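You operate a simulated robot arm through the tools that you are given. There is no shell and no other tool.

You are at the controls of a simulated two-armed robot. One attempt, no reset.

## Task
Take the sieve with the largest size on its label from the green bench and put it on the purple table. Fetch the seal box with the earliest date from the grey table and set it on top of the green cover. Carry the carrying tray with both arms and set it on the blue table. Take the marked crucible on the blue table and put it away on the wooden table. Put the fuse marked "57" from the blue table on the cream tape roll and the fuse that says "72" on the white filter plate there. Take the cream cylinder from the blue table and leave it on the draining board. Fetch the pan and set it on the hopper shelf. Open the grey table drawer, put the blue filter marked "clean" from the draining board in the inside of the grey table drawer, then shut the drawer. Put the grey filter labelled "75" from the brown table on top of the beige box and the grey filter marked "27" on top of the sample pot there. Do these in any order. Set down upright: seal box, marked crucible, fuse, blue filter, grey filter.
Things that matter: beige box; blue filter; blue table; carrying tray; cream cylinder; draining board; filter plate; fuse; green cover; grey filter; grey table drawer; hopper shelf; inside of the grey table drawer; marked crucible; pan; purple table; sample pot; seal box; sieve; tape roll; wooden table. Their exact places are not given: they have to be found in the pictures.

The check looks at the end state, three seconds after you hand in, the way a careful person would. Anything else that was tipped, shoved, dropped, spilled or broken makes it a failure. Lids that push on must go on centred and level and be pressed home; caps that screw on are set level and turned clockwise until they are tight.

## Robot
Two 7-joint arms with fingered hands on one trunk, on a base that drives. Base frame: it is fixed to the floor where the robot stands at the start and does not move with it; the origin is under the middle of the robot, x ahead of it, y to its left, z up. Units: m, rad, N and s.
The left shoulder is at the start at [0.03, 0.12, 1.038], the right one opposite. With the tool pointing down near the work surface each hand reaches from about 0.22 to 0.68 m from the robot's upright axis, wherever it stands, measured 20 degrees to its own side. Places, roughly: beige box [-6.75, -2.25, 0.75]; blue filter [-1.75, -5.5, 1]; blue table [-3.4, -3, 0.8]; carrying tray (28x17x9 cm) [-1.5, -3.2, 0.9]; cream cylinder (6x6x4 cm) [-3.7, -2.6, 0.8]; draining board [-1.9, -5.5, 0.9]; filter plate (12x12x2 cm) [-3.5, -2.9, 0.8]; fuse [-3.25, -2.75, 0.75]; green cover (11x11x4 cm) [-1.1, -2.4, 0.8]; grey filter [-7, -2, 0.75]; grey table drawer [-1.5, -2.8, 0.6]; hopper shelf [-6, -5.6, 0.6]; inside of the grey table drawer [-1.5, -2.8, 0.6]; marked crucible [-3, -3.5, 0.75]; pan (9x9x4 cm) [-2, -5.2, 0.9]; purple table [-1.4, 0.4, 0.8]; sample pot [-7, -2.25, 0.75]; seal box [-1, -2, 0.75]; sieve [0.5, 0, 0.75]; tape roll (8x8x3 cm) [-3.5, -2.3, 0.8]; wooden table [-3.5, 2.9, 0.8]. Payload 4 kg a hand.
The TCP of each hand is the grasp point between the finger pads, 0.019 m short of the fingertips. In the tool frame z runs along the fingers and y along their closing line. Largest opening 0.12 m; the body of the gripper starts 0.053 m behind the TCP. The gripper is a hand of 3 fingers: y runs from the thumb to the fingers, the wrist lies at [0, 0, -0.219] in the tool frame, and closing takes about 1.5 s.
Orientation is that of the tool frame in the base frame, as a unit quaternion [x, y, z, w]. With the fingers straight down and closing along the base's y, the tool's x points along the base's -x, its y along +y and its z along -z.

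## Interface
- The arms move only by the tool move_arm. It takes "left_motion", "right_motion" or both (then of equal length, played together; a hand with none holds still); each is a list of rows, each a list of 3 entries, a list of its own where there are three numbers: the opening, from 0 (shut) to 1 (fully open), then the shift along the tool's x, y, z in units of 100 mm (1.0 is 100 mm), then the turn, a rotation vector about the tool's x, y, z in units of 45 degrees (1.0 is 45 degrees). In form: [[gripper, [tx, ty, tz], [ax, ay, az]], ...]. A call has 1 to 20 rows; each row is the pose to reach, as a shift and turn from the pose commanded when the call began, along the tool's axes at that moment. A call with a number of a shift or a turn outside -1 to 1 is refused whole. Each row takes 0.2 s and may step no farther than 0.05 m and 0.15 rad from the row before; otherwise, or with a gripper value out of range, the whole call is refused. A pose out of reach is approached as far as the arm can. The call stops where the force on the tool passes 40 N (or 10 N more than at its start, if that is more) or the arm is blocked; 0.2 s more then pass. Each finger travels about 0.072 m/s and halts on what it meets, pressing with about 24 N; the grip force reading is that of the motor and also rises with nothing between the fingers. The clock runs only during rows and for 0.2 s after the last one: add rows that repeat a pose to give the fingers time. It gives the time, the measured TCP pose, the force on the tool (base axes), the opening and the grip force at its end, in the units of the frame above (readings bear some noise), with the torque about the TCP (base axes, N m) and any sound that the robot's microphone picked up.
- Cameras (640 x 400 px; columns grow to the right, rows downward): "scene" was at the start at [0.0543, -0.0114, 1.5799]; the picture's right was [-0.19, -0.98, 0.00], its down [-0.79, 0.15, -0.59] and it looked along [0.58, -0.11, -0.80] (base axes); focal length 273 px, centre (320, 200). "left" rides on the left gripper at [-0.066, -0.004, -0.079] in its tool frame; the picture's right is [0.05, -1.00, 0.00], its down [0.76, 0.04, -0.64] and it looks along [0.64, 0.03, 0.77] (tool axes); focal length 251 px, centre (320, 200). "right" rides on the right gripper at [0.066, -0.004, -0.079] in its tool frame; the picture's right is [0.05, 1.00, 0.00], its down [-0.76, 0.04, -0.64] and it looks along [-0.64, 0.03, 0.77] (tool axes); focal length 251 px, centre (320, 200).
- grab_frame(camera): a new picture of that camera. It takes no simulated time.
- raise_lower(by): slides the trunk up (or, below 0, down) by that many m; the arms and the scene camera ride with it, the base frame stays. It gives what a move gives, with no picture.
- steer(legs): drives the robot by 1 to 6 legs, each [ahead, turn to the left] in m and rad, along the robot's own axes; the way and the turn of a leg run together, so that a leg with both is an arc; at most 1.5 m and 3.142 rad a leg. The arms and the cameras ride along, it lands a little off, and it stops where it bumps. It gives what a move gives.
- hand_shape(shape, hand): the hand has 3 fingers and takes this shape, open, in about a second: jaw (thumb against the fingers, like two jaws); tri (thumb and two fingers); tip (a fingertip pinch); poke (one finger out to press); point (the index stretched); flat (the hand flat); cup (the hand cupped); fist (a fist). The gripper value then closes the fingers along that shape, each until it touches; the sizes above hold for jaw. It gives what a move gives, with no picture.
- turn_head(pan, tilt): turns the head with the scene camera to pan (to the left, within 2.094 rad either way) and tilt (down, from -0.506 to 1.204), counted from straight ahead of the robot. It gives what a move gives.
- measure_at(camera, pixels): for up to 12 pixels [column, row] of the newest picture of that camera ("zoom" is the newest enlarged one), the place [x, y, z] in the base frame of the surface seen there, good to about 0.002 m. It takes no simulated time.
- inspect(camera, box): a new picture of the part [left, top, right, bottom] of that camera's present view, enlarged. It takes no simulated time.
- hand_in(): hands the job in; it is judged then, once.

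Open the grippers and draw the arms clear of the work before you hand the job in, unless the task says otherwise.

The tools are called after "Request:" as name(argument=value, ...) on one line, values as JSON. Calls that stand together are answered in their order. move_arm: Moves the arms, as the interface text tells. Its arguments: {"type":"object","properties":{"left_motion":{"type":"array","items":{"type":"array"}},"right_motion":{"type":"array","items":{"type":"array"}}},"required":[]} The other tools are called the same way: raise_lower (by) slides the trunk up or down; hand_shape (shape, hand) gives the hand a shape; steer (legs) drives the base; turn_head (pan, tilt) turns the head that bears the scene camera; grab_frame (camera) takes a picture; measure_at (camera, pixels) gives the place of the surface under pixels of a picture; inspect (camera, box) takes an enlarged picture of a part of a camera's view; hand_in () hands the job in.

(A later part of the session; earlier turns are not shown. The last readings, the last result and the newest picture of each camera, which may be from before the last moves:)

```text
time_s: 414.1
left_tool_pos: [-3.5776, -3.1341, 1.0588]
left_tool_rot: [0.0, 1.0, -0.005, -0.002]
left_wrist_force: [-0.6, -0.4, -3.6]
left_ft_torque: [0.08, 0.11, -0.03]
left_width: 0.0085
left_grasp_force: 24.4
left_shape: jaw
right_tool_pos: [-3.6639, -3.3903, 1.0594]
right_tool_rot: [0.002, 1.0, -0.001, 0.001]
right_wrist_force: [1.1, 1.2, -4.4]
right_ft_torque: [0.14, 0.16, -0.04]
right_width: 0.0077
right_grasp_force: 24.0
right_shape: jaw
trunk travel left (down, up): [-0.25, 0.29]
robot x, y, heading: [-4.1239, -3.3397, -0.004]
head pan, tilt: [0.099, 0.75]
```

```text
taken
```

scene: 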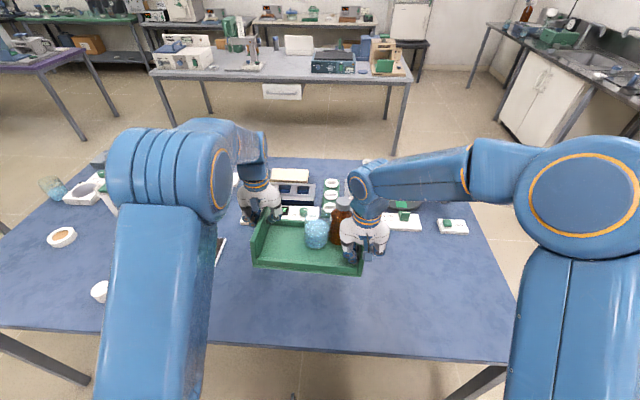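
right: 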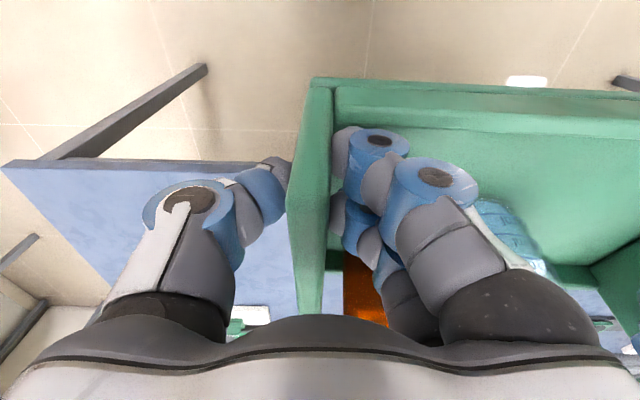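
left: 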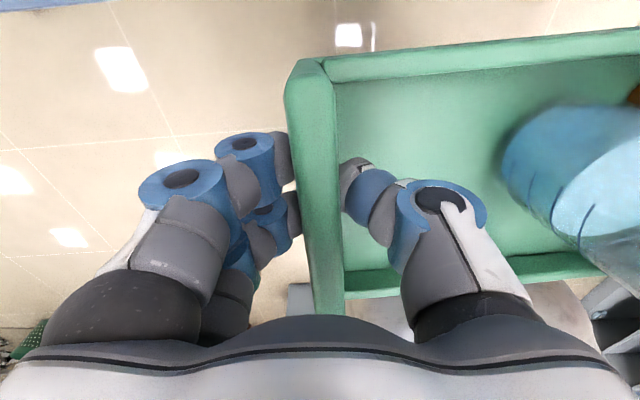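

The tray is over the free area. I lower both hands together slowly, 10 cm.

Request:
move_arm(left_motion=[[0, [0, 0, 0.03], [0, 0, 0]], [0, [0, 0, 0.1], [0, 0, 0]], [0, [0, 0, 0.2], [0, 0, 0]], [0, [0, 0, 0.32], [0, 0, 0]], [0, [0, 0, 0.45], [0, 0, 0]], [0, [0, 0, 0.58], [0, 0, 0]], [0, [0, 0, 0.71], [0, 0, 0]], [0, [0, 0, 0.83], [0, 0, 0]], [0, [0, 0, 0.93], [0, 0, 0]], [0, [0, 0, 1.0], [0, 0, 0]]], right_motion=[[0, [0, 0, 0.03], [0, 0, 0]], [0, [0, 0, 0.1], [0, 0, 0]], [0, [0, 0, 0.2], [0, 0, 0]], [0, [0, 0, 0.32], [0, 0, 0]], [0, [0, 0, 0.45], [0, 0, 0]], [0, [0, 0, 0.58], [0, 0, 0]], [0, [0, 0, 0.71], [0, 0, 0]], [0, [0, 0, 0.83], [0, 0, 0]], [0, [0, 0, 0.93], [0, 0, 0]], [0, [0, 0, 1.0], [0, 0, 0]]])

Request:
inspect(camera="scene", box=[210, 170, 430, 310])

Request:
measure_at(camera="zoom", pixels=[[130, 285], [420, 320], [280, 310], [150, 250], [400, 300], [280, 330], [150, 320], [430, 350]])

```text
time_s: 416.3
left_tool_pos: [-3.575, -3.1358, 0.9584]
left_tool_rot: [0.0, 1.0, -0.004, -0.001]
left_wrist_force: [1.0, 2.5, -3.2]
left_ft_torque: [0.11, 0.13, -0.02]
left_width: 0.0089
left_grasp_force: 23.6
left_shape: jaw
right_tool_pos: [-3.6622, -3.3922, 0.9578]
right_tool_rot: [0.002, 1.0, -0.002, 0.002]
right_wrist_force: [0.1, -2.4, -4.1]
right_ft_torque: [0.11, 0.13, -0.08]
right_width: 0.0077
right_grasp_force: 23.8
right_shape: jaw
trunk travel left (down, up): [-0.25, 0.29]
robot x, y, heading: [-4.1281, -3.3415, -0.002]
head pan, tilt: [0.099, 0.75]
```

```text
2.86 times, centred on (320, 240) of scene
```

zoom: 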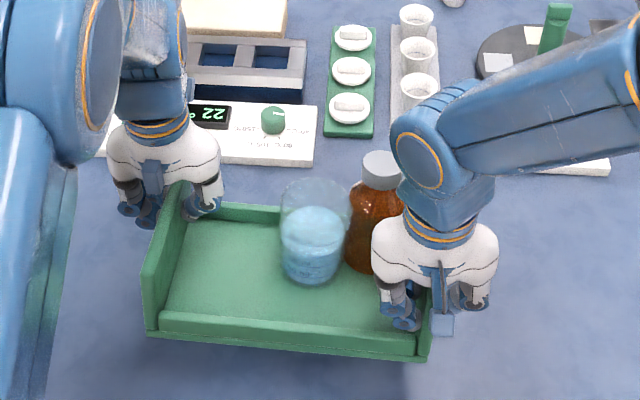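

```text
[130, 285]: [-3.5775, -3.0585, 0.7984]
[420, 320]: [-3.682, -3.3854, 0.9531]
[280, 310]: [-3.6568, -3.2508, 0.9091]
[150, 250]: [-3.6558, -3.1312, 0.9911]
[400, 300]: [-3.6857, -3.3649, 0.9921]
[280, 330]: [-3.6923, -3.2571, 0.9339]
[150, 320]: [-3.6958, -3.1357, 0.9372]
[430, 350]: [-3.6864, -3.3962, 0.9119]
```

The tray pitches ~5° (far edge lower), which explains the beaker's slide. I level it by rotating both hands slightly (near edge down) before setting down.

Request:
move_arm(left_motion=[[0, [0, 0, 0.09], [0, -0.02, 0]], [0, [0, 0, 0.18], [0, -0.04, 0]], [0, [0, 0, 0.27], [0, -0.06, 0]], [0, [0, 0, 0.36], [0, -0.08, 0]], [0, [0, 0, 0.46], [0, -0.1, 0]], [0, [0, 0, 0.56], [0, -0.11, 0]]], right_motion=[[0, [0, 0, 0.11], [0, -0.02, 0]], [0, [0, 0, 0.22], [0, -0.04, 0]], [0, [0, 0, 0.33], [0, -0.06, 0]], [0, [0, 0, 0.44], [0, -0.08, 0]], [0, [0, 0, 0.54], [0, -0.1, 0]], [0, [0, 0, 0.64], [0, -0.11, 0]]])

Request:
inspect(camera="scene", box=[210, 170, 430, 310])

Request:
measure_at(camera="zoom", pixels=[[165, 230], [152, 280], [200, 320], [280, 332], [380, 345], [230, 215], [280, 222], [220, 280], [260, 300]])

```text
time_s: 417.7
left_tool_pos: [-3.578, -3.1353, 0.9017]
left_tool_rot: [0.001, 0.999, -0.005, 0.042]
left_wrist_force: [1.1, 4.9, -3.2]
left_ft_torque: [0.11, 0.15, -0.06]
left_width: 0.0089
left_grasp_force: 23.8
left_shape: jaw
right_tool_pos: [-3.6628, -3.391, 0.8937]
right_tool_rot: [0.002, 0.999, 0.0, 0.045]
right_wrist_force: [-0.2, -5.5, -4.3]
right_ft_torque: [0.07, 0.14, -0.07]
right_width: 0.0076
right_grasp_force: 24.3
right_shape: jaw
trunk travel left (down, up): [-0.25, 0.29]
robot x, y, heading: [-4.1255, -3.3393, -0.001]
head pan, tilt: [0.099, 0.75]
```

```text
2.86 times, centred on (320, 240) of scene
```

zoom: 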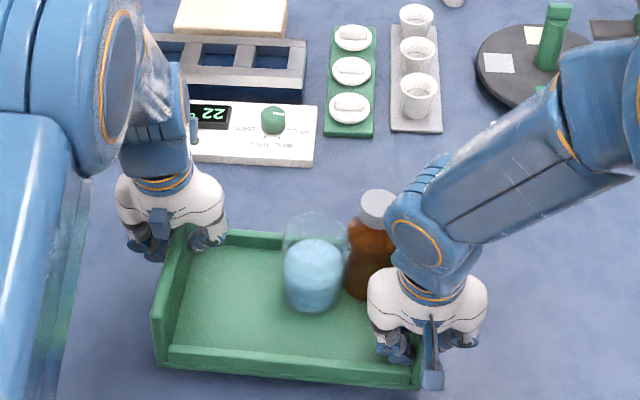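

```text
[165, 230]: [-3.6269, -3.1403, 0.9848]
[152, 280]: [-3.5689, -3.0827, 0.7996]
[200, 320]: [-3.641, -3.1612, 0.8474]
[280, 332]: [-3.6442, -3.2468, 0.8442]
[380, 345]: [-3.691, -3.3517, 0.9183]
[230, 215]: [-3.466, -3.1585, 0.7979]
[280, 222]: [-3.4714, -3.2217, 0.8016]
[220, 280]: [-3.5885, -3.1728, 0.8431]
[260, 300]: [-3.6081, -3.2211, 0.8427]
```

Nearly level now. I lower the remaining ~3 cm, left a bit more than right.

Request:
move_arm(left_motion=[[0, [0, 0, 0.07], [0, 0, 0]], [0, [0, 0, 0.14], [0, 0, 0]], [0, [0, 0, 0.2], [0, 0, 0]], [0, [0, 0, 0.25], [0, 0, 0]], [0, [0, 0, 0.28], [0, 0, 0]]], right_motion=[[0, [0, 0, 0.05], [0, 0, 0]], [0, [0, 0, 0.1], [0, 0, 0]], [0, [0, 0, 0.15], [0, 0, 0]], [0, [0, 0, 0.19], [0, 0, 0]], [0, [0, 0, 0.21], [0, 0, 0]]])

Request:
inspect(camera="scene", box=[210, 170, 430, 310])

Request:
measure_at(camera="zoom", pixels=[[200, 330], [280, 345], [220, 290], [260, 310], [340, 350], [170, 240]])

```text
time_s: 418.9
left_tool_pos: [-3.5755, -3.1347, 0.8751]
left_tool_rot: [0.001, 0.999, -0.004, 0.042]
left_wrist_force: [0.8, 4.8, -3.7]
left_ft_torque: [0.05, 0.09, -0.04]
left_width: 0.0085
left_grasp_force: 23.8
left_shape: jaw
right_tool_pos: [-3.6602, -3.3919, 0.8737]
right_tool_rot: [0.002, 0.999, -0.001, 0.044]
right_wrist_force: [-0.9, -4.7, -3.9]
right_ft_torque: [-0.05, 0.09, -0.08]
right_width: 0.0081
right_grasp_force: 24.1
right_shape: jaw
trunk travel left (down, up): [-0.25, 0.29]
robot x, y, heading: [-4.1272, -3.3408, -0.001]
head pan, tilt: [0.099, 0.75]
```

```text
2.86 times, centred on (320, 240) of scene
```

zoom: 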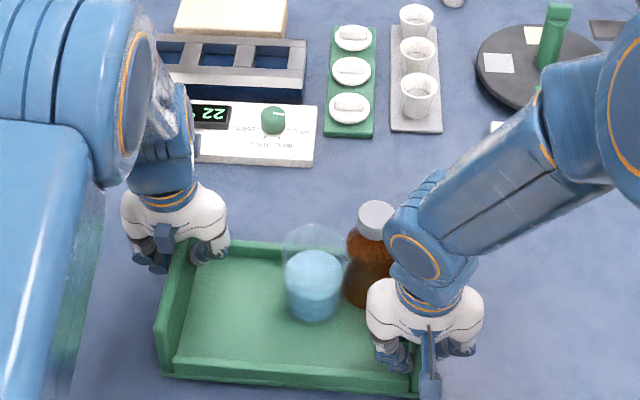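

```text
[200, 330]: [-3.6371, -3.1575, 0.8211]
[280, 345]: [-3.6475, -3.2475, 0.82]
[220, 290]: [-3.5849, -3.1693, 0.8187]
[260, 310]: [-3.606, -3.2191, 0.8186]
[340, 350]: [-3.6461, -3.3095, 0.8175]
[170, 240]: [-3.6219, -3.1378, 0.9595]
```

Almost down (tray floor 0.819). I continue in 2–3 mm steps until the weight comes off.

Request:
move_arm(left_motion=[[0, [0, 0, 0.02], [0, 0, 0]], [0, [0, 0, 0.04], [0, 0, 0]], [0, [0, 0, 0.06], [0, 0, 0]], [0, [0, 0, 0.06], [0, 0, 0]]], right_motion=[[0, [0, 0, 0.02], [0, 0, 0]], [0, [0, 0, 0.04], [0, 0, 0]], [0, [0, 0, 0.06], [0, 0, 0]], [0, [0, 0, 0.06], [0, 0, 0]]])

```text
time_s: 419.9
left_tool_pos: [-3.5748, -3.1349, 0.8697]
left_tool_rot: [0.0, 0.999, -0.006, 0.042]
left_wrist_force: [2.0, 4.0, -3.7]
left_ft_torque: [0.05, -0.04, 0.02]
left_width: 0.0084
left_grasp_force: 23.6
left_shape: jaw
right_tool_pos: [-3.6615, -3.3917, 0.8672]
right_tool_rot: [0.002, 0.999, 0.0, 0.046]
right_wrist_force: [-2.5, -4.9, -1.1]
right_ft_torque: [-0.02, -0.02, -0.04]
right_width: 0.0081
right_grasp_force: 24.1
right_shape: jaw
trunk travel left (down, up): [-0.25, 0.29]
robot x, y, heading: [-4.1258, -3.3345, -0.008]
head pan, tilt: [0.099, 0.75]
```

Request:
move_arm(left_motion=[[0, [0, 0, 0.02], [0, 0, 0]], [0, [0, 0, 0.04], [0, 0, 0]], [0, [0, 0, 0.055], [0, 0, 0]], [0, [0, 0, 0.055], [0, 0, 0]]], right_motion=[[0, [0, 0, 0.01], [0, 0, 0]], [0, [0, 0, 0.02], [0, 0, 0]], [0, [0, 0, 0.03], [0, 0, 0]], [0, [0, 0, 0.03], [0, 0, 0]]])

Request:
inspect(camera="scene", box=[210, 170, 430, 310])

```text
time_s: 420.9
left_tool_pos: [-3.5748, -3.1369, 0.8661]
left_tool_rot: [0.0, 0.999, -0.004, 0.042]
left_wrist_force: [-2.1, 3.2, 12.2]
left_ft_torque: [0.09, -0.08, 0.01]
left_width: 0.0093
left_grasp_force: 24.7
left_shape: jaw
right_tool_pos: [-3.6619, -3.3916, 0.8647]
right_tool_rot: [0.002, 0.999, 0.0, 0.045]
right_wrist_force: [-0.4, -2.3, -5.5]
right_ft_torque: [-0.03, -0.08, 0.04]
right_width: 0.0081
right_grasp_force: 24.0
right_shape: jaw
trunk travel left (down, up): [-0.25, 0.29]
robot x, y, heading: [-4.1273, -3.3401, -0.006]
head pan, tilt: [0.099, 0.75]
```

```text
2.86 times, centred on (320, 240) of scene
```

zoom: 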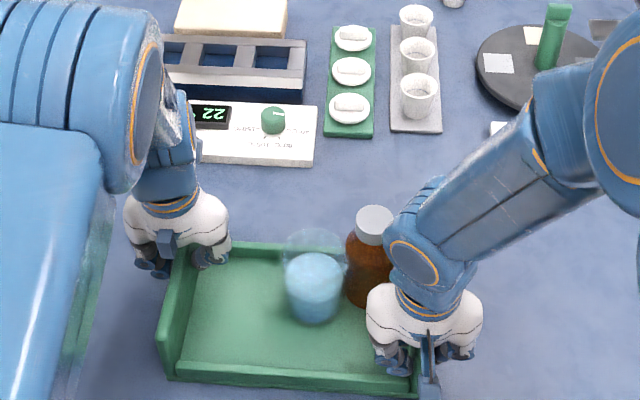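

Left is down; right still carries. I lower the right by 3 mm, then open both hands.

Request:
move_arm(left_motion=[[0, [0, 0, -0.01], [0, 0, 0]], [0, [0, 0, -0.01], [0, 0, 0]], [0, [0, 0, -0.01], [0, 0, 0]]], right_motion=[[0, [0, 0, 0.015], [0, 0, 0]], [0, [0, 0, 0.03], [0, 0, 0]], [0, [0, 0, 0.035], [0, 0, 0]]])

Request:
move_arm(left_motion=[[0.1, [0, 0, 0], [0, 0, 0]], [0.15, [0, 0, 0], [0, 0, 0]], [0.2, [0, 0, 0], [0, 0, 0]], [0.25, [0, 0, 0], [0, 0, 0]], [0.3, [0, 0, 0], [0, 0, 0]], [0.35, [0, 0, 0], [0, 0, 0]], [0.35, [0, 0, 0], [0, 0, 0]]], right_motion=[[0.1, [0, 0, 0], [0, 0, 0]], [0.15, [0, 0, 0], [0, 0, 0]], [0.2, [0, 0, 0], [0, 0, 0]], [0.25, [0, 0, 0], [0, 0, 0]], [0.3, [0, 0, 0], [0, 0, 0]], [0.35, [0, 0, 0], [0, 0, 0]], [0.35, [0, 0, 0], [0, 0, 0]]])

Request:
grab_frame(camera="left")

Request:
grab_frame(camera="right")

```text
time_s: 421.7
left_tool_pos: [-3.5756, -3.1361, 0.8668]
left_tool_rot: [0.001, 0.999, -0.004, 0.043]
left_wrist_force: [4.0, 4.6, -2.7]
left_ft_torque: [0.07, -0.12, 0.08]
left_width: 0.009
left_grasp_force: 24.1
left_shape: jaw
right_tool_pos: [-3.6592, -3.3911, 0.8641]
right_tool_rot: [0.002, 0.999, 0.0, 0.046]
right_wrist_force: [-7.4, -6.1, 24.5]
right_ft_torque: [-0.15, -0.02, 0.0]
right_width: 0.0096
right_grasp_force: 24.4
right_shape: jaw
trunk travel left (down, up): [-0.25, 0.29]
robot x, y, heading: [-4.1305, -3.3396, -0.004]
head pan, tilt: [0.099, 0.75]
```

```text
time_s: 423.3
left_tool_pos: [-3.574, -3.1358, 0.8649]
left_tool_rot: [0.0, 0.999, -0.005, 0.041]
left_wrist_force: [-0.6, -0.4, -0.5]
left_ft_torque: [0.04, -0.01, -0.02]
left_width: 0.0413
left_grasp_force: 0.0
left_shape: jaw
right_tool_pos: [-3.6594, -3.3904, 0.862]
right_tool_rot: [0.001, 0.999, -0.001, 0.045]
right_wrist_force: [-0.3, -0.2, -0.1]
right_ft_torque: [-0.02, 0.02, 0.03]
right_width: 0.0414
right_grasp_force: 0.1
right_shape: jaw
trunk travel left (down, up): [-0.25, 0.29]
robot x, y, heading: [-4.1289, -3.3365, -0.001]
head pan, tilt: [0.099, 0.75]
```

```text
taken
```

left: 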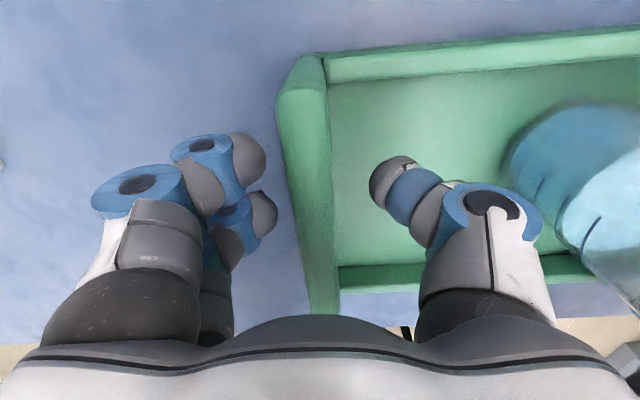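

```text
taken
```

right: 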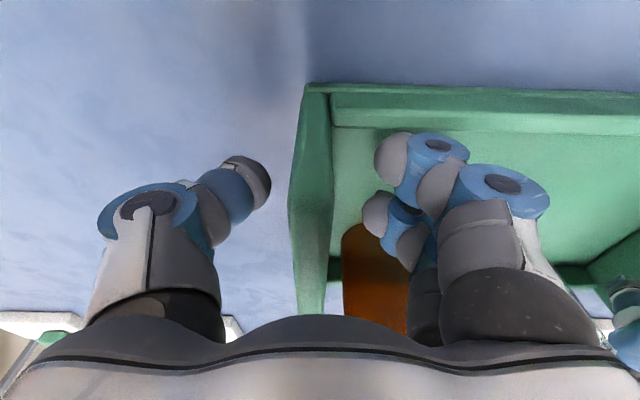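

Both hands are free of the panels. I lift both straight up.

Request:
move_arm(left_motion=[[0.35, [0, 0, -0.15], [0, 0, 0]], [0.35, [0, 0, -0.35], [0, 0, 0]], [0.35, [0, 0, -0.6], [0, 0, 0]], [0.35, [0, 0, -1.0], [0, 0, 0]]], right_motion=[[0.35, [0, 0, -0.15], [0, 0, 0]], [0.35, [0, 0, -0.35], [0, 0, 0]], [0.35, [0, 0, -0.6], [0, 0, 0]], [0.35, [0, 0, -1.0], [0, 0, 0]]])

Request:
move_arm(left_motion=[[0.6, [0.1, 0, -0.3], [0, 0.04, 0]], [0.8, [0.3, 0, -0.6], [0, 0.08, 0]], [1, [0.6, 0, -0.9], [0, 0.105, 0]], [1, [1.0, 0, -1.0], [0, 0.105, 0]]], right_motion=[[0.6, [0.1, 0, -0.3], [0, 0.04, 0]], [0.8, [0.3, 0, -0.6], [0, 0.08, 0]], [1, [0.4, 0, -0.9], [0, 0.112, 0]], [1, [0.4, 0, -1.0], [0, 0.112, 0]]])

Request:
grab_frame(camera="scene")

```text
time_s: 424.3
left_tool_pos: [-3.5843, -3.1357, 0.9666]
left_tool_rot: [0.0, 0.999, -0.005, 0.043]
left_wrist_force: [-0.3, 0.2, 0.9]
left_ft_torque: [0.0, -0.01, 0.01]
left_width: 0.0417
left_grasp_force: 0.0
left_shape: jaw
right_tool_pos: [-3.6699, -3.3919, 0.9623]
right_tool_rot: [0.002, 0.999, -0.001, 0.045]
right_wrist_force: [0.4, 0.1, -0.3]
right_ft_torque: [0.02, -0.02, 0.01]
right_width: 0.0416
right_grasp_force: 0.0
right_shape: jaw
trunk travel left (down, up): [-0.25, 0.29]
robot x, y, heading: [-4.1255, -3.3359, -0.002]
head pan, tilt: [0.099, 0.75]
```

```text
time_s: 425.3
left_tool_pos: [-3.693, -3.1337, 1.0571]
left_tool_rot: [0.001, 1.0, -0.005, 0.001]
left_wrist_force: [0.2, -0.2, 0.4]
left_ft_torque: [-0.02, -0.02, 0.01]
left_width: 0.1202
left_grasp_force: 0.0
left_shape: jaw
right_tool_pos: [-3.7193, -3.3908, 1.0576]
right_tool_rot: [0.001, 1.0, -0.001, 0.001]
right_wrist_force: [-1.0, 0.5, 0.8]
right_ft_torque: [-0.04, 0.01, 0.02]
right_width: 0.1197
right_grasp_force: 0.1
right_shape: jaw
trunk travel left (down, up): [-0.25, 0.29]
robot x, y, heading: [-4.1265, -3.337, -0.001]
head pan, tilt: [0.099, 0.75]
```

```text
taken
```

scene: 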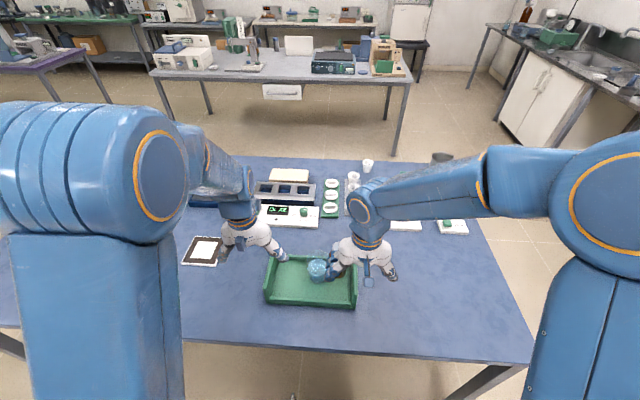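

The tray is safely on the blue table. Next the cream cylinder at (-3.68,-2.64): I reposition northward with a reverse diagonal.

Request:
steer(legs=[[-0.1, 0]])

Request:
steer(legs=[[0, -0.65]])

Request:
steer(legs=[[-0.95, 0]])

Request:
steer(legs=[[0, 0.65]])

Request:
turn_head(pan=0, tilt=0.6)

Request:
grab_frame(camera="scene")

```text
time_s: 426.4
left_tool_pos: [-3.7919, -3.1343, 1.056]
left_tool_rot: [-0.001, 1.0, -0.004, 0.002]
left_wrist_force: [0.2, -0.1, 0.2]
left_ft_torque: [0.04, -0.05, 0.02]
left_width: 0.1199
left_grasp_force: 0.0
left_shape: jaw
right_tool_pos: [-3.8191, -3.3902, 1.0572]
right_tool_rot: [0.002, 1.0, -0.001, 0.001]
right_wrist_force: [0.2, -0.2, 1.1]
right_ft_torque: [0.02, 0.0, 0.0]
right_width: 0.1198
right_grasp_force: 0.1
right_shape: jaw
trunk travel left (down, up): [-0.25, 0.29]
robot x, y, heading: [-4.2272, -3.3392, 0.001]
head pan, tilt: [0.099, 0.75]
```

```text
time_s: 428.6
left_tool_pos: [-3.7569, -3.4413, 1.0571]
left_tool_rot: [0.321, 0.947, -0.005, -0.001]
left_wrist_force: [0.7, 0.1, -0.1]
left_ft_torque: [0.04, 0.01, 0.02]
left_width: 0.1201
left_grasp_force: 0.1
left_shape: jaw
right_tool_pos: [-3.9328, -3.6276, 1.0576]
right_tool_rot: [0.322, 0.947, -0.001, 0.001]
right_wrist_force: [-0.6, 0.1, 0.1]
right_ft_torque: [0.0, 0.05, 0.01]
right_width: 0.1196
right_grasp_force: 0.1
right_shape: jaw
trunk travel left (down, up): [-0.25, 0.29]
robot x, y, heading: [-4.1999, -3.2986, -0.657]
head pan, tilt: [0.099, 0.75]
```

```text
time_s: 433.5
left_tool_pos: [-4.5042, -2.8608, 1.0567]
left_tool_rot: [0.318, 0.948, -0.003, 0.0]
left_wrist_force: [-0.3, 0.0, -0.6]
left_ft_torque: [0.01, 0.01, -0.01]
left_width: 0.1201
left_grasp_force: 0.0
left_shape: jaw
right_tool_pos: [-4.6795, -3.0486, 1.0581]
right_tool_rot: [0.319, 0.948, -0.002, 0.001]
right_wrist_force: [-0.3, 0.3, -0.5]
right_ft_torque: [0.0, -0.01, -0.02]
right_width: 0.12
right_grasp_force: 0.0
right_shape: jaw
trunk travel left (down, up): [-0.25, 0.29]
robot x, y, heading: [-4.9497, -2.7266, -0.649]
head pan, tilt: [0.099, 0.75]
```

```text
time_s: 435.7
left_tool_pos: [-4.5116, -2.565, 1.0566]
left_tool_rot: [-0.003, 1.0, -0.004, 0.001]
left_wrist_force: [-0.4, 0.7, 0.0]
left_ft_torque: [0.0, -0.02, 0.01]
left_width: 0.12
left_grasp_force: 0.0
left_shape: jaw
right_tool_pos: [-4.5371, -2.8197, 1.0573]
right_tool_rot: [-0.002, 1.0, -0.001, 0.001]
right_wrist_force: [0.4, -0.5, -0.8]
right_ft_torque: [-0.04, 0.01, -0.03]
right_width: 0.1202
right_grasp_force: 0.0
right_shape: jaw
trunk travel left (down, up): [-0.25, 0.29]
robot x, y, heading: [-4.9468, -2.7704, -0.011]
head pan, tilt: [0.099, 0.75]
```

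```text
time_s: 436.4
left_tool_pos: [-4.5121, -2.5617, 1.0547]
left_tool_rot: [-0.004, 1.0, -0.006, 0.001]
left_wrist_force: [-0.5, 1.1, 0.3]
left_ft_torque: [-0.03, 0.01, 0.01]
left_width: 0.1201
left_grasp_force: 0.0
left_shape: jaw
right_tool_pos: [-4.5373, -2.8186, 1.0564]
right_tool_rot: [-0.002, 1.0, -0.002, 0.0]
right_wrist_force: [0.7, 0.7, 0.5]
right_ft_torque: [-0.08, 0.0, 0.0]
right_width: 0.12
right_grasp_force: 0.1
right_shape: jaw
trunk travel left (down, up): [-0.25, 0.29]
robot x, y, heading: [-4.9459, -2.7721, -0.006]
head pan, tilt: [0.0, 0.6]
```

```text
taken
```

scene: 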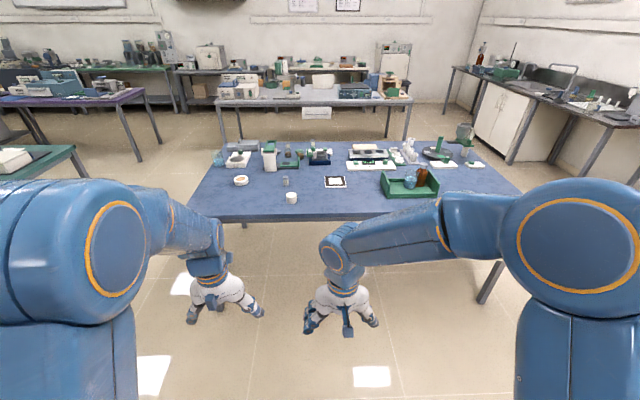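

Cylinder at (291,197), tape roll (241,180), filter plate (335,182). I drive 0.78 m forward to the table.

Request:
steer(legs=[[0.78, 0]])

Request:
turn_head(pan=0.1, tilt=0.8)

Request:
grab_frame(camera="scene")

Request:
inspect(camera="scene", box=[180, 120, 420, 270])

```text
time_s: 440.6
left_tool_pos: [-3.7284, -2.5746, 1.0552]
left_tool_rot: [-0.001, 1.0, -0.005, 0.0]
left_wrist_force: [0.4, 0.3, 0.0]
left_ft_torque: [0.02, -0.02, -0.02]
left_width: 0.1199
left_grasp_force: 0.0
left_shape: jaw
right_tool_pos: [-3.7535, -2.8297, 1.0574]
right_tool_rot: [0.0, 1.0, -0.001, 0.001]
right_wrist_force: [0.4, 0.6, 0.1]
right_ft_torque: [0.01, -0.03, -0.02]
right_width: 0.12
right_grasp_force: 0.1
right_shape: jaw
trunk travel left (down, up): [-0.25, 0.29]
robot x, y, heading: [-4.1658, -2.7812, -0.015]
head pan, tilt: [0.0, 0.6]
```

```text
time_s: 441.3
left_tool_pos: [-3.7296, -2.5741, 1.0557]
left_tool_rot: [-0.001, 1.0, -0.004, 0.001]
left_wrist_force: [0.7, 0.5, -0.7]
left_ft_torque: [-0.02, 0.01, -0.01]
left_width: 0.1198
left_grasp_force: 0.1
left_shape: jaw
right_tool_pos: [-3.7541, -2.8306, 1.0566]
right_tool_rot: [0.0, 1.0, 0.0, 0.001]
right_wrist_force: [0.4, -0.3, 0.0]
right_ft_torque: [0.01, 0.03, -0.01]
right_width: 0.12
right_grasp_force: 0.0
right_shape: jaw
trunk travel left (down, up): [-0.25, 0.29]
robot x, y, heading: [-4.1649, -2.7827, -0.011]
head pan, tilt: [0.099, 0.799]
```

```text
taken
```

scene: 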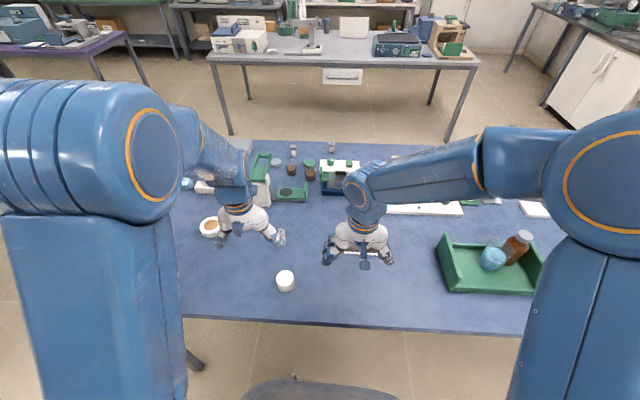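

```text
2.67 times, centred on (300, 195) of scene
```

zoom: 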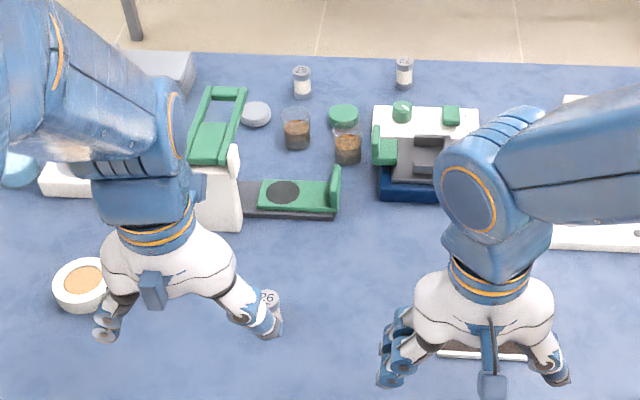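

I measure the cream cylinder, tape roll and filter plate from here.

Request:
measure_at(camera="scene", pixels=[[285, 276], [276, 280], [294, 280], [285, 270], [285, 288], [210, 226], [203, 230], [218, 222], [360, 253], [270, 310], [200, 300]])

Request:
inspect(camera="scene", box=[190, 200, 330, 310])

```text
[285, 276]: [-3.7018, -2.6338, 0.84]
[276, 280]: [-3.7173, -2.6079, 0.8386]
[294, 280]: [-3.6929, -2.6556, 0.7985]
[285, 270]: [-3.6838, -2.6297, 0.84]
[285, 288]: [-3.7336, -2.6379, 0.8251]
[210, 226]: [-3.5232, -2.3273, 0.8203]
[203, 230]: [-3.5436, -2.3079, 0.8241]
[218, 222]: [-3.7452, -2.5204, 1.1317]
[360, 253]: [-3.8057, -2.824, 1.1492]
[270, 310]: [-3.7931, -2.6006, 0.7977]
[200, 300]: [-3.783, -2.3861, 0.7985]
```

```text
3.64 times, centred on (260, 255) of scene
```

zoom: 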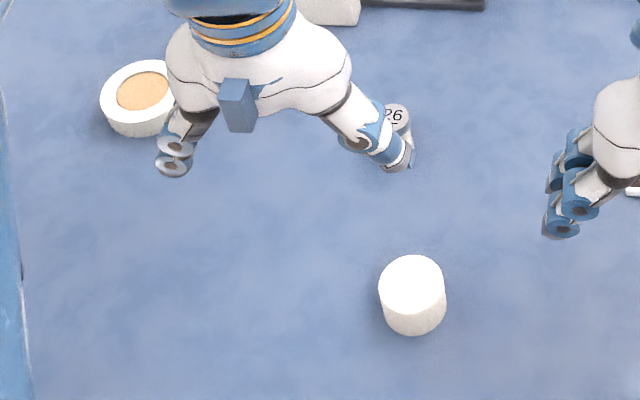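

The cylinder's centre is about (-3.710,-2.634), top 0.84. I position the left hand above it.

Request:
move_arm(left_motion=[[1, [-0.09, -0.3, 0.2], [0, 0, 0]], [1, [-0.18, -0.59, 0.4], [0, 0, 0]], [1, [-0.18, -0.59, 0.7], [0, 0, 0]], [1, [-0.18, -0.59, 1.0], [0, 0, 0]]])

Request:
grab_frame(camera="left")

```text
time_s: 442.3
left_tool_pos: [-3.7105, -2.6342, 0.956]
left_tool_rot: [-0.001, 1.0, -0.004, 0.0]
left_wrist_force: [0.5, -0.6, 0.6]
left_ft_torque: [-0.01, 0.0, -0.02]
left_width: 0.12
left_grasp_force: 0.0
left_shape: jaw
right_tool_pos: [-3.7548, -2.8294, 1.0582]
right_tool_rot: [-0.001, 1.0, -0.001, 0.001]
right_wrist_force: [-0.2, 0.1, -0.3]
right_ft_torque: [0.02, -0.02, 0.01]
right_width: 0.1202
right_grasp_force: 0.1
right_shape: jaw
trunk travel left (down, up): [-0.25, 0.29]
robot x, y, heading: [-4.1628, -2.7837, -0.013]
head pan, tilt: [0.099, 0.799]
```

```text
taken
```

left: 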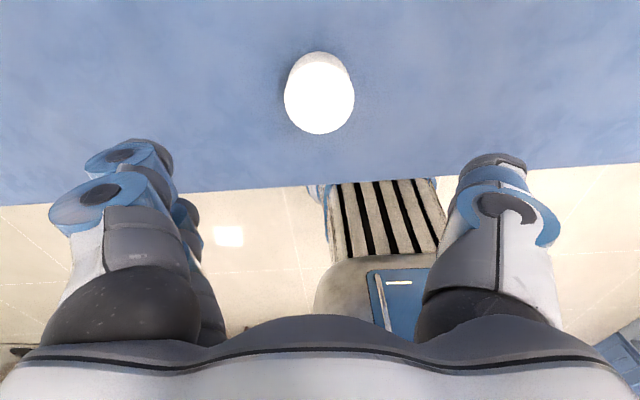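

Request:
measure_at(camera="left", pixels=[[320, 98], [290, 98], [350, 98], [320, 68], [320, 130], [318, 56]])

```text
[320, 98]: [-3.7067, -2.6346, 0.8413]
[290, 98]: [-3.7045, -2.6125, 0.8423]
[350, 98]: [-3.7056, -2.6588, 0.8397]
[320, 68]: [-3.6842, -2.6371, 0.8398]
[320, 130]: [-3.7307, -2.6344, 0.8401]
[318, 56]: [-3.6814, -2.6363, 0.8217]
```

Centred. I descend to z≈0.826 and close.

Request:
move_arm(left_motion=[[1, [-0.03, -0.01, 0.3], [0, 0, 0]], [0.9, [-0.03, -0.01, 0.6], [0, 0, 0]], [0.8, [-0.03, -0.01, 0.9], [0, 0, 0]], [0.8, [-0.03, -0.01, 1.0], [0, 0, 0]]])

Request:
move_arm(left_motion=[[0.8, [0, 0, 0.15], [0, 0, 0]], [0.8, [0, 0, 0.3], [0, 0, 0]], [0.6, [0, 0, 0.3], [0, 0, 0]], [0.45, [0, 0, 0.3], [0, 0, 0]], [0.3, [0, 0, 0.3], [0, 0, 0]], [0.2, [0, 0, 0.3], [0, 0, 0]], [0.1, [0, 0, 0.3], [0, 0, 0]], [0.1, [0, 0, 0.3], [0, 0, 0]]])

Request:
grab_frame(camera="left")

```text
time_s: 443.3
left_tool_pos: [-3.7071, -2.6369, 0.857]
left_tool_rot: [-0.002, 1.0, -0.005, 0.001]
left_wrist_force: [-0.4, 0.2, -0.7]
left_ft_torque: [0.01, -0.02, 0.01]
left_width: 0.096
left_grasp_force: 0.0
left_shape: jaw
right_tool_pos: [-3.7553, -2.8289, 1.0559]
right_tool_rot: [0.0, 1.0, -0.001, 0.001]
right_wrist_force: [0.5, 0.1, 0.5]
right_ft_torque: [-0.01, 0.02, 0.01]
right_width: 0.1201
right_grasp_force: 0.1
right_shape: jaw
trunk travel left (down, up): [-0.25, 0.29]
robot x, y, heading: [-4.1639, -2.7819, -0.013]
head pan, tilt: [0.099, 0.799]
```

```text
time_s: 445.1
left_tool_pos: [-3.7074, -2.635, 0.8271]
left_tool_rot: [-0.002, 1.0, -0.005, 0.0]
left_wrist_force: [-0.1, 0.1, 0.3]
left_ft_torque: [0.03, -0.02, 0.0]
left_width: 0.0443
left_grasp_force: 24.1
left_shape: jaw
right_tool_pos: [-3.7549, -2.8301, 1.0576]
right_tool_rot: [0.0, 1.0, -0.002, 0.0]
right_wrist_force: [0.8, 0.1, -0.2]
right_ft_torque: [-0.02, -0.01, -0.03]
right_width: 0.1202
right_grasp_force: 0.1
right_shape: jaw
trunk travel left (down, up): [-0.25, 0.29]
robot x, y, heading: [-4.1639, -2.7846, -0.01]
head pan, tilt: [0.099, 0.799]
```

```text
taken
```

left: 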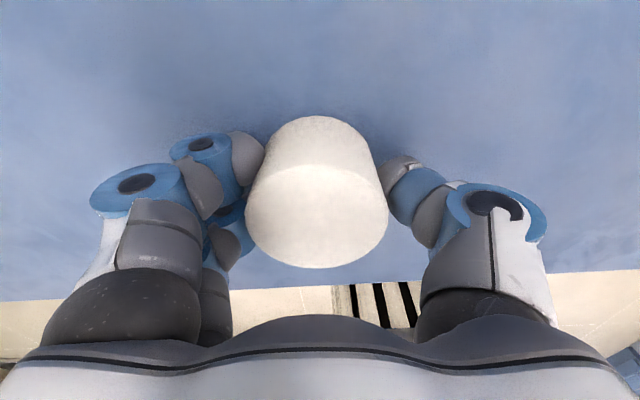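

The cylinder is held. I lift it 0.2 m and check.

Request:
move_arm(left_motion=[[0.1, [0, 0, -0.1], [0, 0, 0]], [0.1, [0, 0, -0.4], [0, 0, 0]], [0.1, [0, 0, -0.7], [0, 0, 0]], [0.1, [0, 0, -1.0], [0, 0, 0]]])

Request:
move_arm(left_motion=[[0.1, [0.1, 0.1, -0.3], [0, 0, 0]], [0.1, [0.3, 0.3, -0.6], [0, 0, 0]], [0.1, [0.5, 0.4, -0.9], [0, 0, 0]], [0.1, [0.6, 0.4, -1.0], [0, 0, 0]]], right_motion=[[1, [0.1, -0.2, 0], [0, 0, 0]], [1, [0.3, -0.5, 0], [0, 0, 0]], [1, [0.5, -0.8, 0], [0, 0, 0]], [1, [0.6, -1.0, 0], [0, 0, 0]]])

Request:
grab_frame(camera="left")

Request:
grab_frame(camera="scene")

```text
time_s: 446.1
left_tool_pos: [-3.7092, -2.6348, 0.9288]
left_tool_rot: [-0.001, 1.0, -0.004, 0.001]
left_wrist_force: [-0.1, -0.4, -0.1]
left_ft_torque: [0.01, 0.0, -0.02]
left_width: 0.0444
left_grasp_force: 23.8
left_shape: jaw
right_tool_pos: [-3.755, -2.8299, 1.0576]
right_tool_rot: [0.0, 1.0, -0.001, 0.001]
right_wrist_force: [-0.4, -0.4, 0.4]
right_ft_torque: [0.03, -0.04, 0.01]
right_width: 0.12
right_grasp_force: 0.0
right_shape: jaw
trunk travel left (down, up): [-0.25, 0.29]
robot x, y, heading: [-4.1663, -2.7819, -0.012]
head pan, tilt: [0.099, 0.799]
```

```text
time_s: 447.1
left_tool_pos: [-3.767, -2.5945, 1.0261]
left_tool_rot: [-0.001, 1.0, -0.004, 0.001]
left_wrist_force: [0.9, -0.1, -1.0]
left_ft_torque: [0.0, -0.01, -0.01]
left_width: 0.0441
left_grasp_force: 24.1
left_shape: jaw
right_tool_pos: [-3.8153, -2.9293, 1.058]
right_tool_rot: [0.0, 1.0, -0.002, 0.001]
right_wrist_force: [-0.4, -0.2, -0.2]
right_ft_torque: [-0.01, -0.02, 0.02]
right_width: 0.1199
right_grasp_force: 0.1
right_shape: jaw
trunk travel left (down, up): [-0.25, 0.29]
robot x, y, heading: [-4.1625, -2.7811, -0.011]
head pan, tilt: [0.099, 0.799]
```

```text
taken
```

left: 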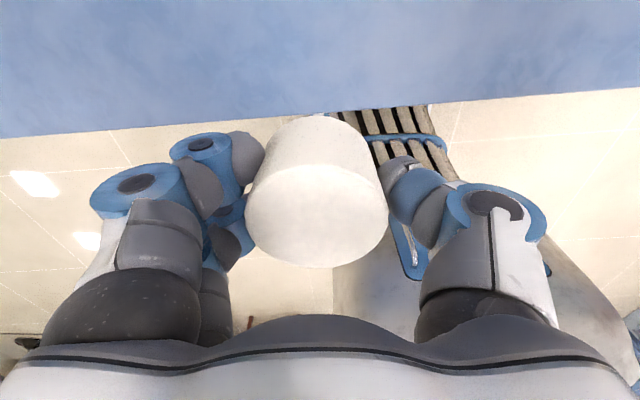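

```text
taken
```

scene: 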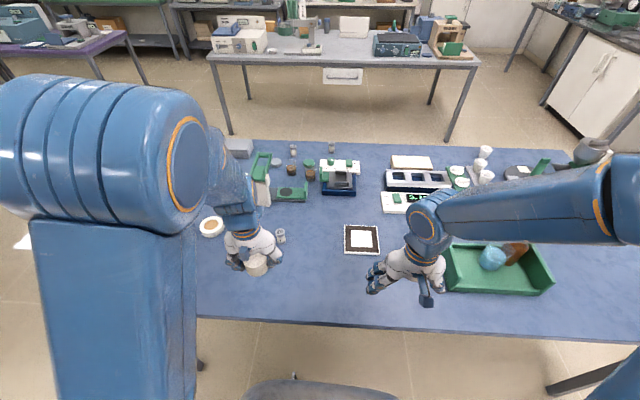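

Held well. I record the filter plate and tape roll positions for later, then drive off: back away from the table.

Request:
measure_at(camera="scene", pixels=[[361, 239], [347, 228], [376, 228], [345, 250], [379, 250], [210, 225], [204, 228], [281, 235], [485, 152], [486, 176]])

Request:
steer(legs=[[-0.3, 0]])

Request:
steer(legs=[[0, -0.75]])

Request:
steer(legs=[[0, -0.75]])

```text
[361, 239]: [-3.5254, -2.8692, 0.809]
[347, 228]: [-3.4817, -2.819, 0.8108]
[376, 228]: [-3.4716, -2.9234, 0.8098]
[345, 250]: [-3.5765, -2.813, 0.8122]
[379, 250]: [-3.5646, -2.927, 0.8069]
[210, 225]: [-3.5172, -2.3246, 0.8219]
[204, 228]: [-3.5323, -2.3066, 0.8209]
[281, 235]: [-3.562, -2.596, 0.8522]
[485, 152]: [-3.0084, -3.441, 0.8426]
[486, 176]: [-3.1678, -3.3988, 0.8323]
```

```text
time_s: 449.2
left_tool_pos: [-4.0666, -2.5892, 1.027]
left_tool_rot: [-0.001, 1.0, -0.004, 0.002]
left_wrist_force: [-0.1, -1.4, -0.6]
left_ft_torque: [-0.01, -0.01, 0.0]
left_width: 0.0439
left_grasp_force: 23.9
left_shape: jaw
right_tool_pos: [-4.1134, -2.9253, 1.059]
right_tool_rot: [-0.001, 1.0, -0.002, 0.002]
right_wrist_force: [-0.7, 0.9, -0.4]
right_ft_torque: [0.0, -0.03, 0.0]
right_width: 0.12
right_grasp_force: 0.1
right_shape: jaw
trunk travel left (down, up): [-0.25, 0.29]
robot x, y, heading: [-4.4614, -2.775, -0.015]
head pan, tilt: [0.099, 0.799]
```

```text
time_s: 451.4
left_tool_pos: [-4.0382, -2.8876, 1.0254]
left_tool_rot: [0.34, 0.94, -0.003, -0.001]
left_wrist_force: [-0.4, -0.1, 0.1]
left_ft_torque: [0.01, -0.03, -0.01]
left_width: 0.0438
left_grasp_force: 24.3
left_shape: jaw
right_tool_pos: [-4.2909, -3.1156, 1.0559]
right_tool_rot: [0.343, 0.94, 0.0, 0.0]
right_wrist_force: [-0.2, -0.2, -0.2]
right_ft_torque: [0.01, 0.01, -0.01]
right_width: 0.12
right_grasp_force: 0.0
right_shape: jaw
trunk travel left (down, up): [-0.25, 0.29]
robot x, y, heading: [-4.4317, -2.7406, -0.728]
head pan, tilt: [0.099, 0.799]
stopped in leg 1: the robot was blocked; the commanded pose is now the measured one
```

```text
time_s: 453.6
left_tool_pos: [-4.2129, -3.1073, 1.0261]
left_tool_rot: [0.632, 0.775, -0.003, -0.002]
left_wrist_force: [0.5, 0.3, -0.2]
left_ft_torque: [0.03, -0.04, -0.02]
left_width: 0.0437
left_grasp_force: 23.9
left_shape: jaw
right_tool_pos: [-4.5528, -3.1263, 1.0573]
right_tool_rot: [0.634, 0.773, 0.0, 0.0]
right_wrist_force: [0.1, -0.1, -0.4]
right_ft_torque: [0.04, -0.03, -0.01]
right_width: 0.1202
right_grasp_force: 0.1
right_shape: jaw
trunk travel left (down, up): [-0.25, 0.29]
robot x, y, heading: [-4.3862, -2.7361, -1.423]
head pan, tilt: [0.099, 0.799]
stopped in leg 1: the robot was blocked; the commanded pose is now the measured one
```

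I straighten to face south and drive past the table's west side.

Request:
steer(legs=[[0, -0.15]])

Request:
steer(legs=[[1.0, 0]])

Request:
steer(legs=[[0.8, 0]])

Request:
steer(legs=[[0, 0.75]])

Request:
steer(legs=[[0, 0.75]])

```text
time_s: 454.6
left_tool_pos: [-4.2684, -3.1284, 1.0261]
left_tool_rot: [0.688, 0.726, -0.003, -0.002]
left_wrist_force: [0.5, 0.1, -0.3]
left_ft_torque: [-0.01, 0.03, -0.02]
left_width: 0.0437
left_grasp_force: 23.5
left_shape: jaw
right_tool_pos: [-4.6056, -3.0978, 1.0587]
right_tool_rot: [0.69, 0.724, -0.002, 0.001]
right_wrist_force: [0.8, 0.1, -0.1]
right_ft_torque: [0.01, 0.03, 0.01]
right_width: 0.1201
right_grasp_force: 0.1
right_shape: jaw
trunk travel left (down, up): [-0.25, 0.29]
robot x, y, heading: [-4.3779, -2.7344, -1.57]
head pan, tilt: [0.099, 0.799]
```

```text
time_s: 459.8
left_tool_pos: [-4.2663, -4.131, 1.0262]
left_tool_rot: [0.686, 0.727, -0.003, -0.002]
left_wrist_force: [0.5, -0.2, -0.1]
left_ft_torque: [0.0, 0.0, -0.01]
left_width: 0.0437
left_grasp_force: 24.1
left_shape: jaw
right_tool_pos: [-4.604, -4.1018, 1.0572]
right_tool_rot: [0.688, 0.725, -0.002, 0.0]
right_wrist_force: [0.7, -0.1, -0.6]
right_ft_torque: [0.01, 0.01, 0.03]
right_width: 0.1203
right_grasp_force: 0.0
right_shape: jaw
trunk travel left (down, up): [-0.25, 0.29]
robot x, y, heading: [-4.3782, -3.7359, -1.568]
head pan, tilt: [0.099, 0.799]
```

```text
time_s: 464.1
left_tool_pos: [-4.2653, -4.929, 1.0262]
left_tool_rot: [0.689, 0.725, -0.003, -0.002]
left_wrist_force: [-0.4, 0.8, -0.5]
left_ft_torque: [0.01, 0.01, -0.01]
left_width: 0.0438
left_grasp_force: 24.2
left_shape: jaw
right_tool_pos: [-4.606, -4.8971, 1.0585]
right_tool_rot: [0.69, 0.724, -0.002, 0.001]
right_wrist_force: [0.0, -0.1, 0.2]
right_ft_torque: [0.01, 0.02, -0.02]
right_width: 0.1202
right_grasp_force: 0.0
right_shape: jaw
trunk travel left (down, up): [-0.25, 0.29]
robot x, y, heading: [-4.3754, -4.5352, -1.577]
head pan, tilt: [0.099, 0.799]
```

```text
time_s: 466.3
left_tool_pos: [-4.0386, -4.7616, 1.0255]
left_tool_rot: [0.394, 0.919, -0.005, -0.002]
left_wrist_force: [0.4, -1.0, -0.3]
left_ft_torque: [-0.01, 0.0, 0.01]
left_width: 0.0435
left_grasp_force: 23.4
left_shape: jaw
right_tool_pos: [-4.3146, -4.9588, 1.0562]
right_tool_rot: [0.393, 0.92, -0.002, 0.0]
right_wrist_force: [0.2, -0.1, 0.2]
right_ft_torque: [-0.01, 0.04, 0.0]
right_width: 0.1197
right_grasp_force: 0.0
right_shape: jaw
trunk travel left (down, up): [-0.25, 0.29]
robot x, y, heading: [-4.4168, -4.5663, -0.847]
head pan, tilt: [0.099, 0.799]
stopped in leg 1: the robot was blocked; the commanded pose is now the measured one
```

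```text
time_s: 468.6
left_tool_pos: [-3.9953, -4.4757, 1.0258]
left_tool_rot: [0.057, 0.998, -0.006, 0.0]
left_wrist_force: [0.0, 1.3, -0.2]
left_ft_torque: [-0.09, 0.02, -0.02]
left_width: 0.0433
left_grasp_force: 24.1
left_shape: jaw
right_tool_pos: [-4.0784, -4.8032, 1.0576]
right_tool_rot: [0.056, 0.998, -0.003, 0.0]
right_wrist_force: [-0.5, 1.0, -0.3]
right_ft_torque: [-0.06, -0.02, -0.04]
right_width: 0.1198
right_grasp_force: 0.0
right_shape: jaw
trunk travel left (down, up): [-0.25, 0.29]
robot x, y, heading: [-4.4185, -4.6127, -0.124]
head pan, tilt: [0.099, 0.799]
stopped in leg 1: the robot was blocked; the commanded pose is now the measured one
```

I straighten and drive east toward the sink counter.

Request:
steer(legs=[[0, 0.12]])

Request:
steer(legs=[[1.3, 0]])

Request:
steer(legs=[[1.1, 0]])

Request:
steer(legs=[[0, -0.75]])

Request:
steer(legs=[[0, -0.75]])

Request:
turn_head(pan=0, tilt=0.7)

Request:
grab_frame(camera="scene")

```text
time_s: 469.6
left_tool_pos: [-4.0152, -4.4274, 1.0253]
left_tool_rot: [-0.004, 1.0, -0.004, 0.001]
left_wrist_force: [0.7, -0.6, -1.2]
left_ft_torque: [0.0, -0.01, 0.02]
left_width: 0.0437
left_grasp_force: 23.8
left_shape: jaw
right_tool_pos: [-4.0596, -4.7621, 1.058]
right_tool_rot: [-0.004, 1.0, -0.003, 0.001]
right_wrist_force: [-0.1, 0.4, 0.2]
right_ft_torque: [0.03, 0.01, -0.03]
right_width: 0.1201
right_grasp_force: 0.1
right_shape: jaw
trunk travel left (down, up): [-0.25, 0.29]
robot x, y, heading: [-4.4169, -4.6215, -0.009]
head pan, tilt: [0.099, 0.799]
```

```text
time_s: 476.1
left_tool_pos: [-2.7058, -4.4445, 1.0262]
left_tool_rot: [0.0, 1.0, -0.005, 0.0]
left_wrist_force: [0.2, 0.7, -0.7]
left_ft_torque: [-0.01, -0.01, 0.02]
left_width: 0.0437
left_grasp_force: 23.9
left_shape: jaw
right_tool_pos: [-2.7508, -4.7802, 1.0574]
right_tool_rot: [-0.001, 1.0, -0.001, 0.001]
right_wrist_force: [-0.5, -0.2, -0.1]
right_ft_torque: [0.0, -0.01, -0.03]
right_width: 0.1201
right_grasp_force: 0.0
right_shape: jaw
trunk travel left (down, up): [-0.25, 0.29]
robot x, y, heading: [-3.1095, -4.634, -0.013]
head pan, tilt: [0.099, 0.799]
```

```text
time_s: 481.7
left_tool_pos: [-1.6077, -4.4676, 1.0267]
left_tool_rot: [0.002, 1.0, -0.005, 0.0]
left_wrist_force: [-0.5, -0.3, -0.9]
left_ft_torque: [-0.01, -0.02, -0.02]
left_width: 0.0435
left_grasp_force: 24.2
left_shape: jaw
right_tool_pos: [-1.656, -4.8018, 1.0581]
right_tool_rot: [0.003, 1.0, -0.001, -0.001]
right_wrist_force: [0.1, -0.1, 0.6]
right_ft_torque: [-0.02, -0.01, 0.02]
right_width: 0.1198
right_grasp_force: 0.1
right_shape: jaw
trunk travel left (down, up): [-0.25, 0.29]
robot x, y, heading: [-2.0148, -4.6534, -0.023]
head pan, tilt: [0.099, 0.799]
```

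```text
time_s: 484.0
left_tool_pos: [-1.5832, -4.7718, 1.0257]
left_tool_rot: [0.347, 0.938, -0.002, -0.002]
left_wrist_force: [0.4, 0.0, -0.7]
left_ft_torque: [0.06, -0.01, -0.02]
left_width: 0.0435
left_grasp_force: 23.9
left_shape: jaw
right_tool_pos: [-1.835, -4.9979, 1.0581]
right_tool_rot: [0.345, 0.939, 0.0, 0.001]
right_wrist_force: [-0.1, 0.0, 0.5]
right_ft_torque: [0.03, 0.01, 0.01]
right_width: 0.1199
right_grasp_force: 0.0
right_shape: jaw
trunk travel left (down, up): [-0.25, 0.29]
robot x, y, heading: [-1.9831, -4.6168, -0.749]
head pan, tilt: [0.099, 0.799]
stopped in leg 1: the robot was blocked; the commanded pose is now the measured one
```

```text
time_s: 486.2
left_tool_pos: [-1.7637, -4.9934, 1.0261]
left_tool_rot: [0.637, 0.771, -0.001, -0.003]
left_wrist_force: [-0.6, -0.8, -0.8]
left_ft_torque: [0.01, -0.02, 0.01]
left_width: 0.0437
left_grasp_force: 23.8
left_shape: jaw
right_tool_pos: [-2.1033, -5.0113, 1.0574]
right_tool_rot: [0.637, 0.771, 0.001, 0.001]
right_wrist_force: [-0.4, -0.6, -0.1]
right_ft_torque: [0.0, -0.03, -0.02]
right_width: 0.1198
right_grasp_force: 0.1
right_shape: jaw
trunk travel left (down, up): [-0.25, 0.29]
robot x, y, heading: [-1.9373, -4.6131, -1.44]
head pan, tilt: [0.099, 0.799]
stopped in leg 1: the robot was blocked; the commanded pose is now the measured one
```

```text
time_s: 486.8
left_tool_pos: [-1.7604, -4.9905, 1.0265]
left_tool_rot: [0.636, 0.771, -0.002, -0.003]
left_wrist_force: [-0.2, 0.5, 0.2]
left_ft_torque: [0.02, -0.02, -0.02]
left_width: 0.0433
left_grasp_force: 24.0
left_shape: jaw
right_tool_pos: [-2.0997, -5.009, 1.0585]
right_tool_rot: [0.636, 0.771, -0.002, 0.001]
right_wrist_force: [0.1, 0.2, 0.0]
right_ft_torque: [-0.01, 0.02, 0.02]
right_width: 0.12
right_grasp_force: 0.1
right_shape: jaw
trunk travel left (down, up): [-0.25, 0.29]
robot x, y, heading: [-1.936, -4.6154, -1.439]
head pan, tilt: [0.0, 0.7]
```

```text
taken
```

scene: 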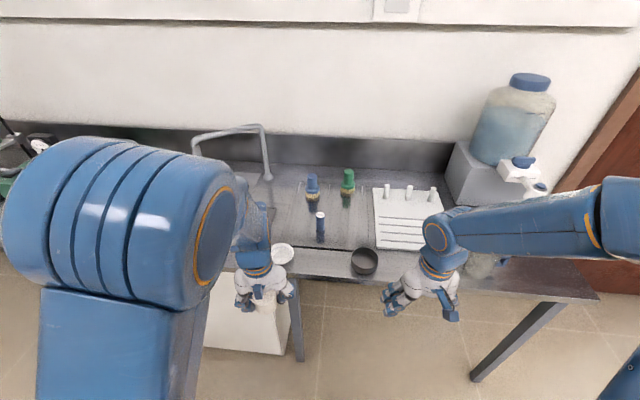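

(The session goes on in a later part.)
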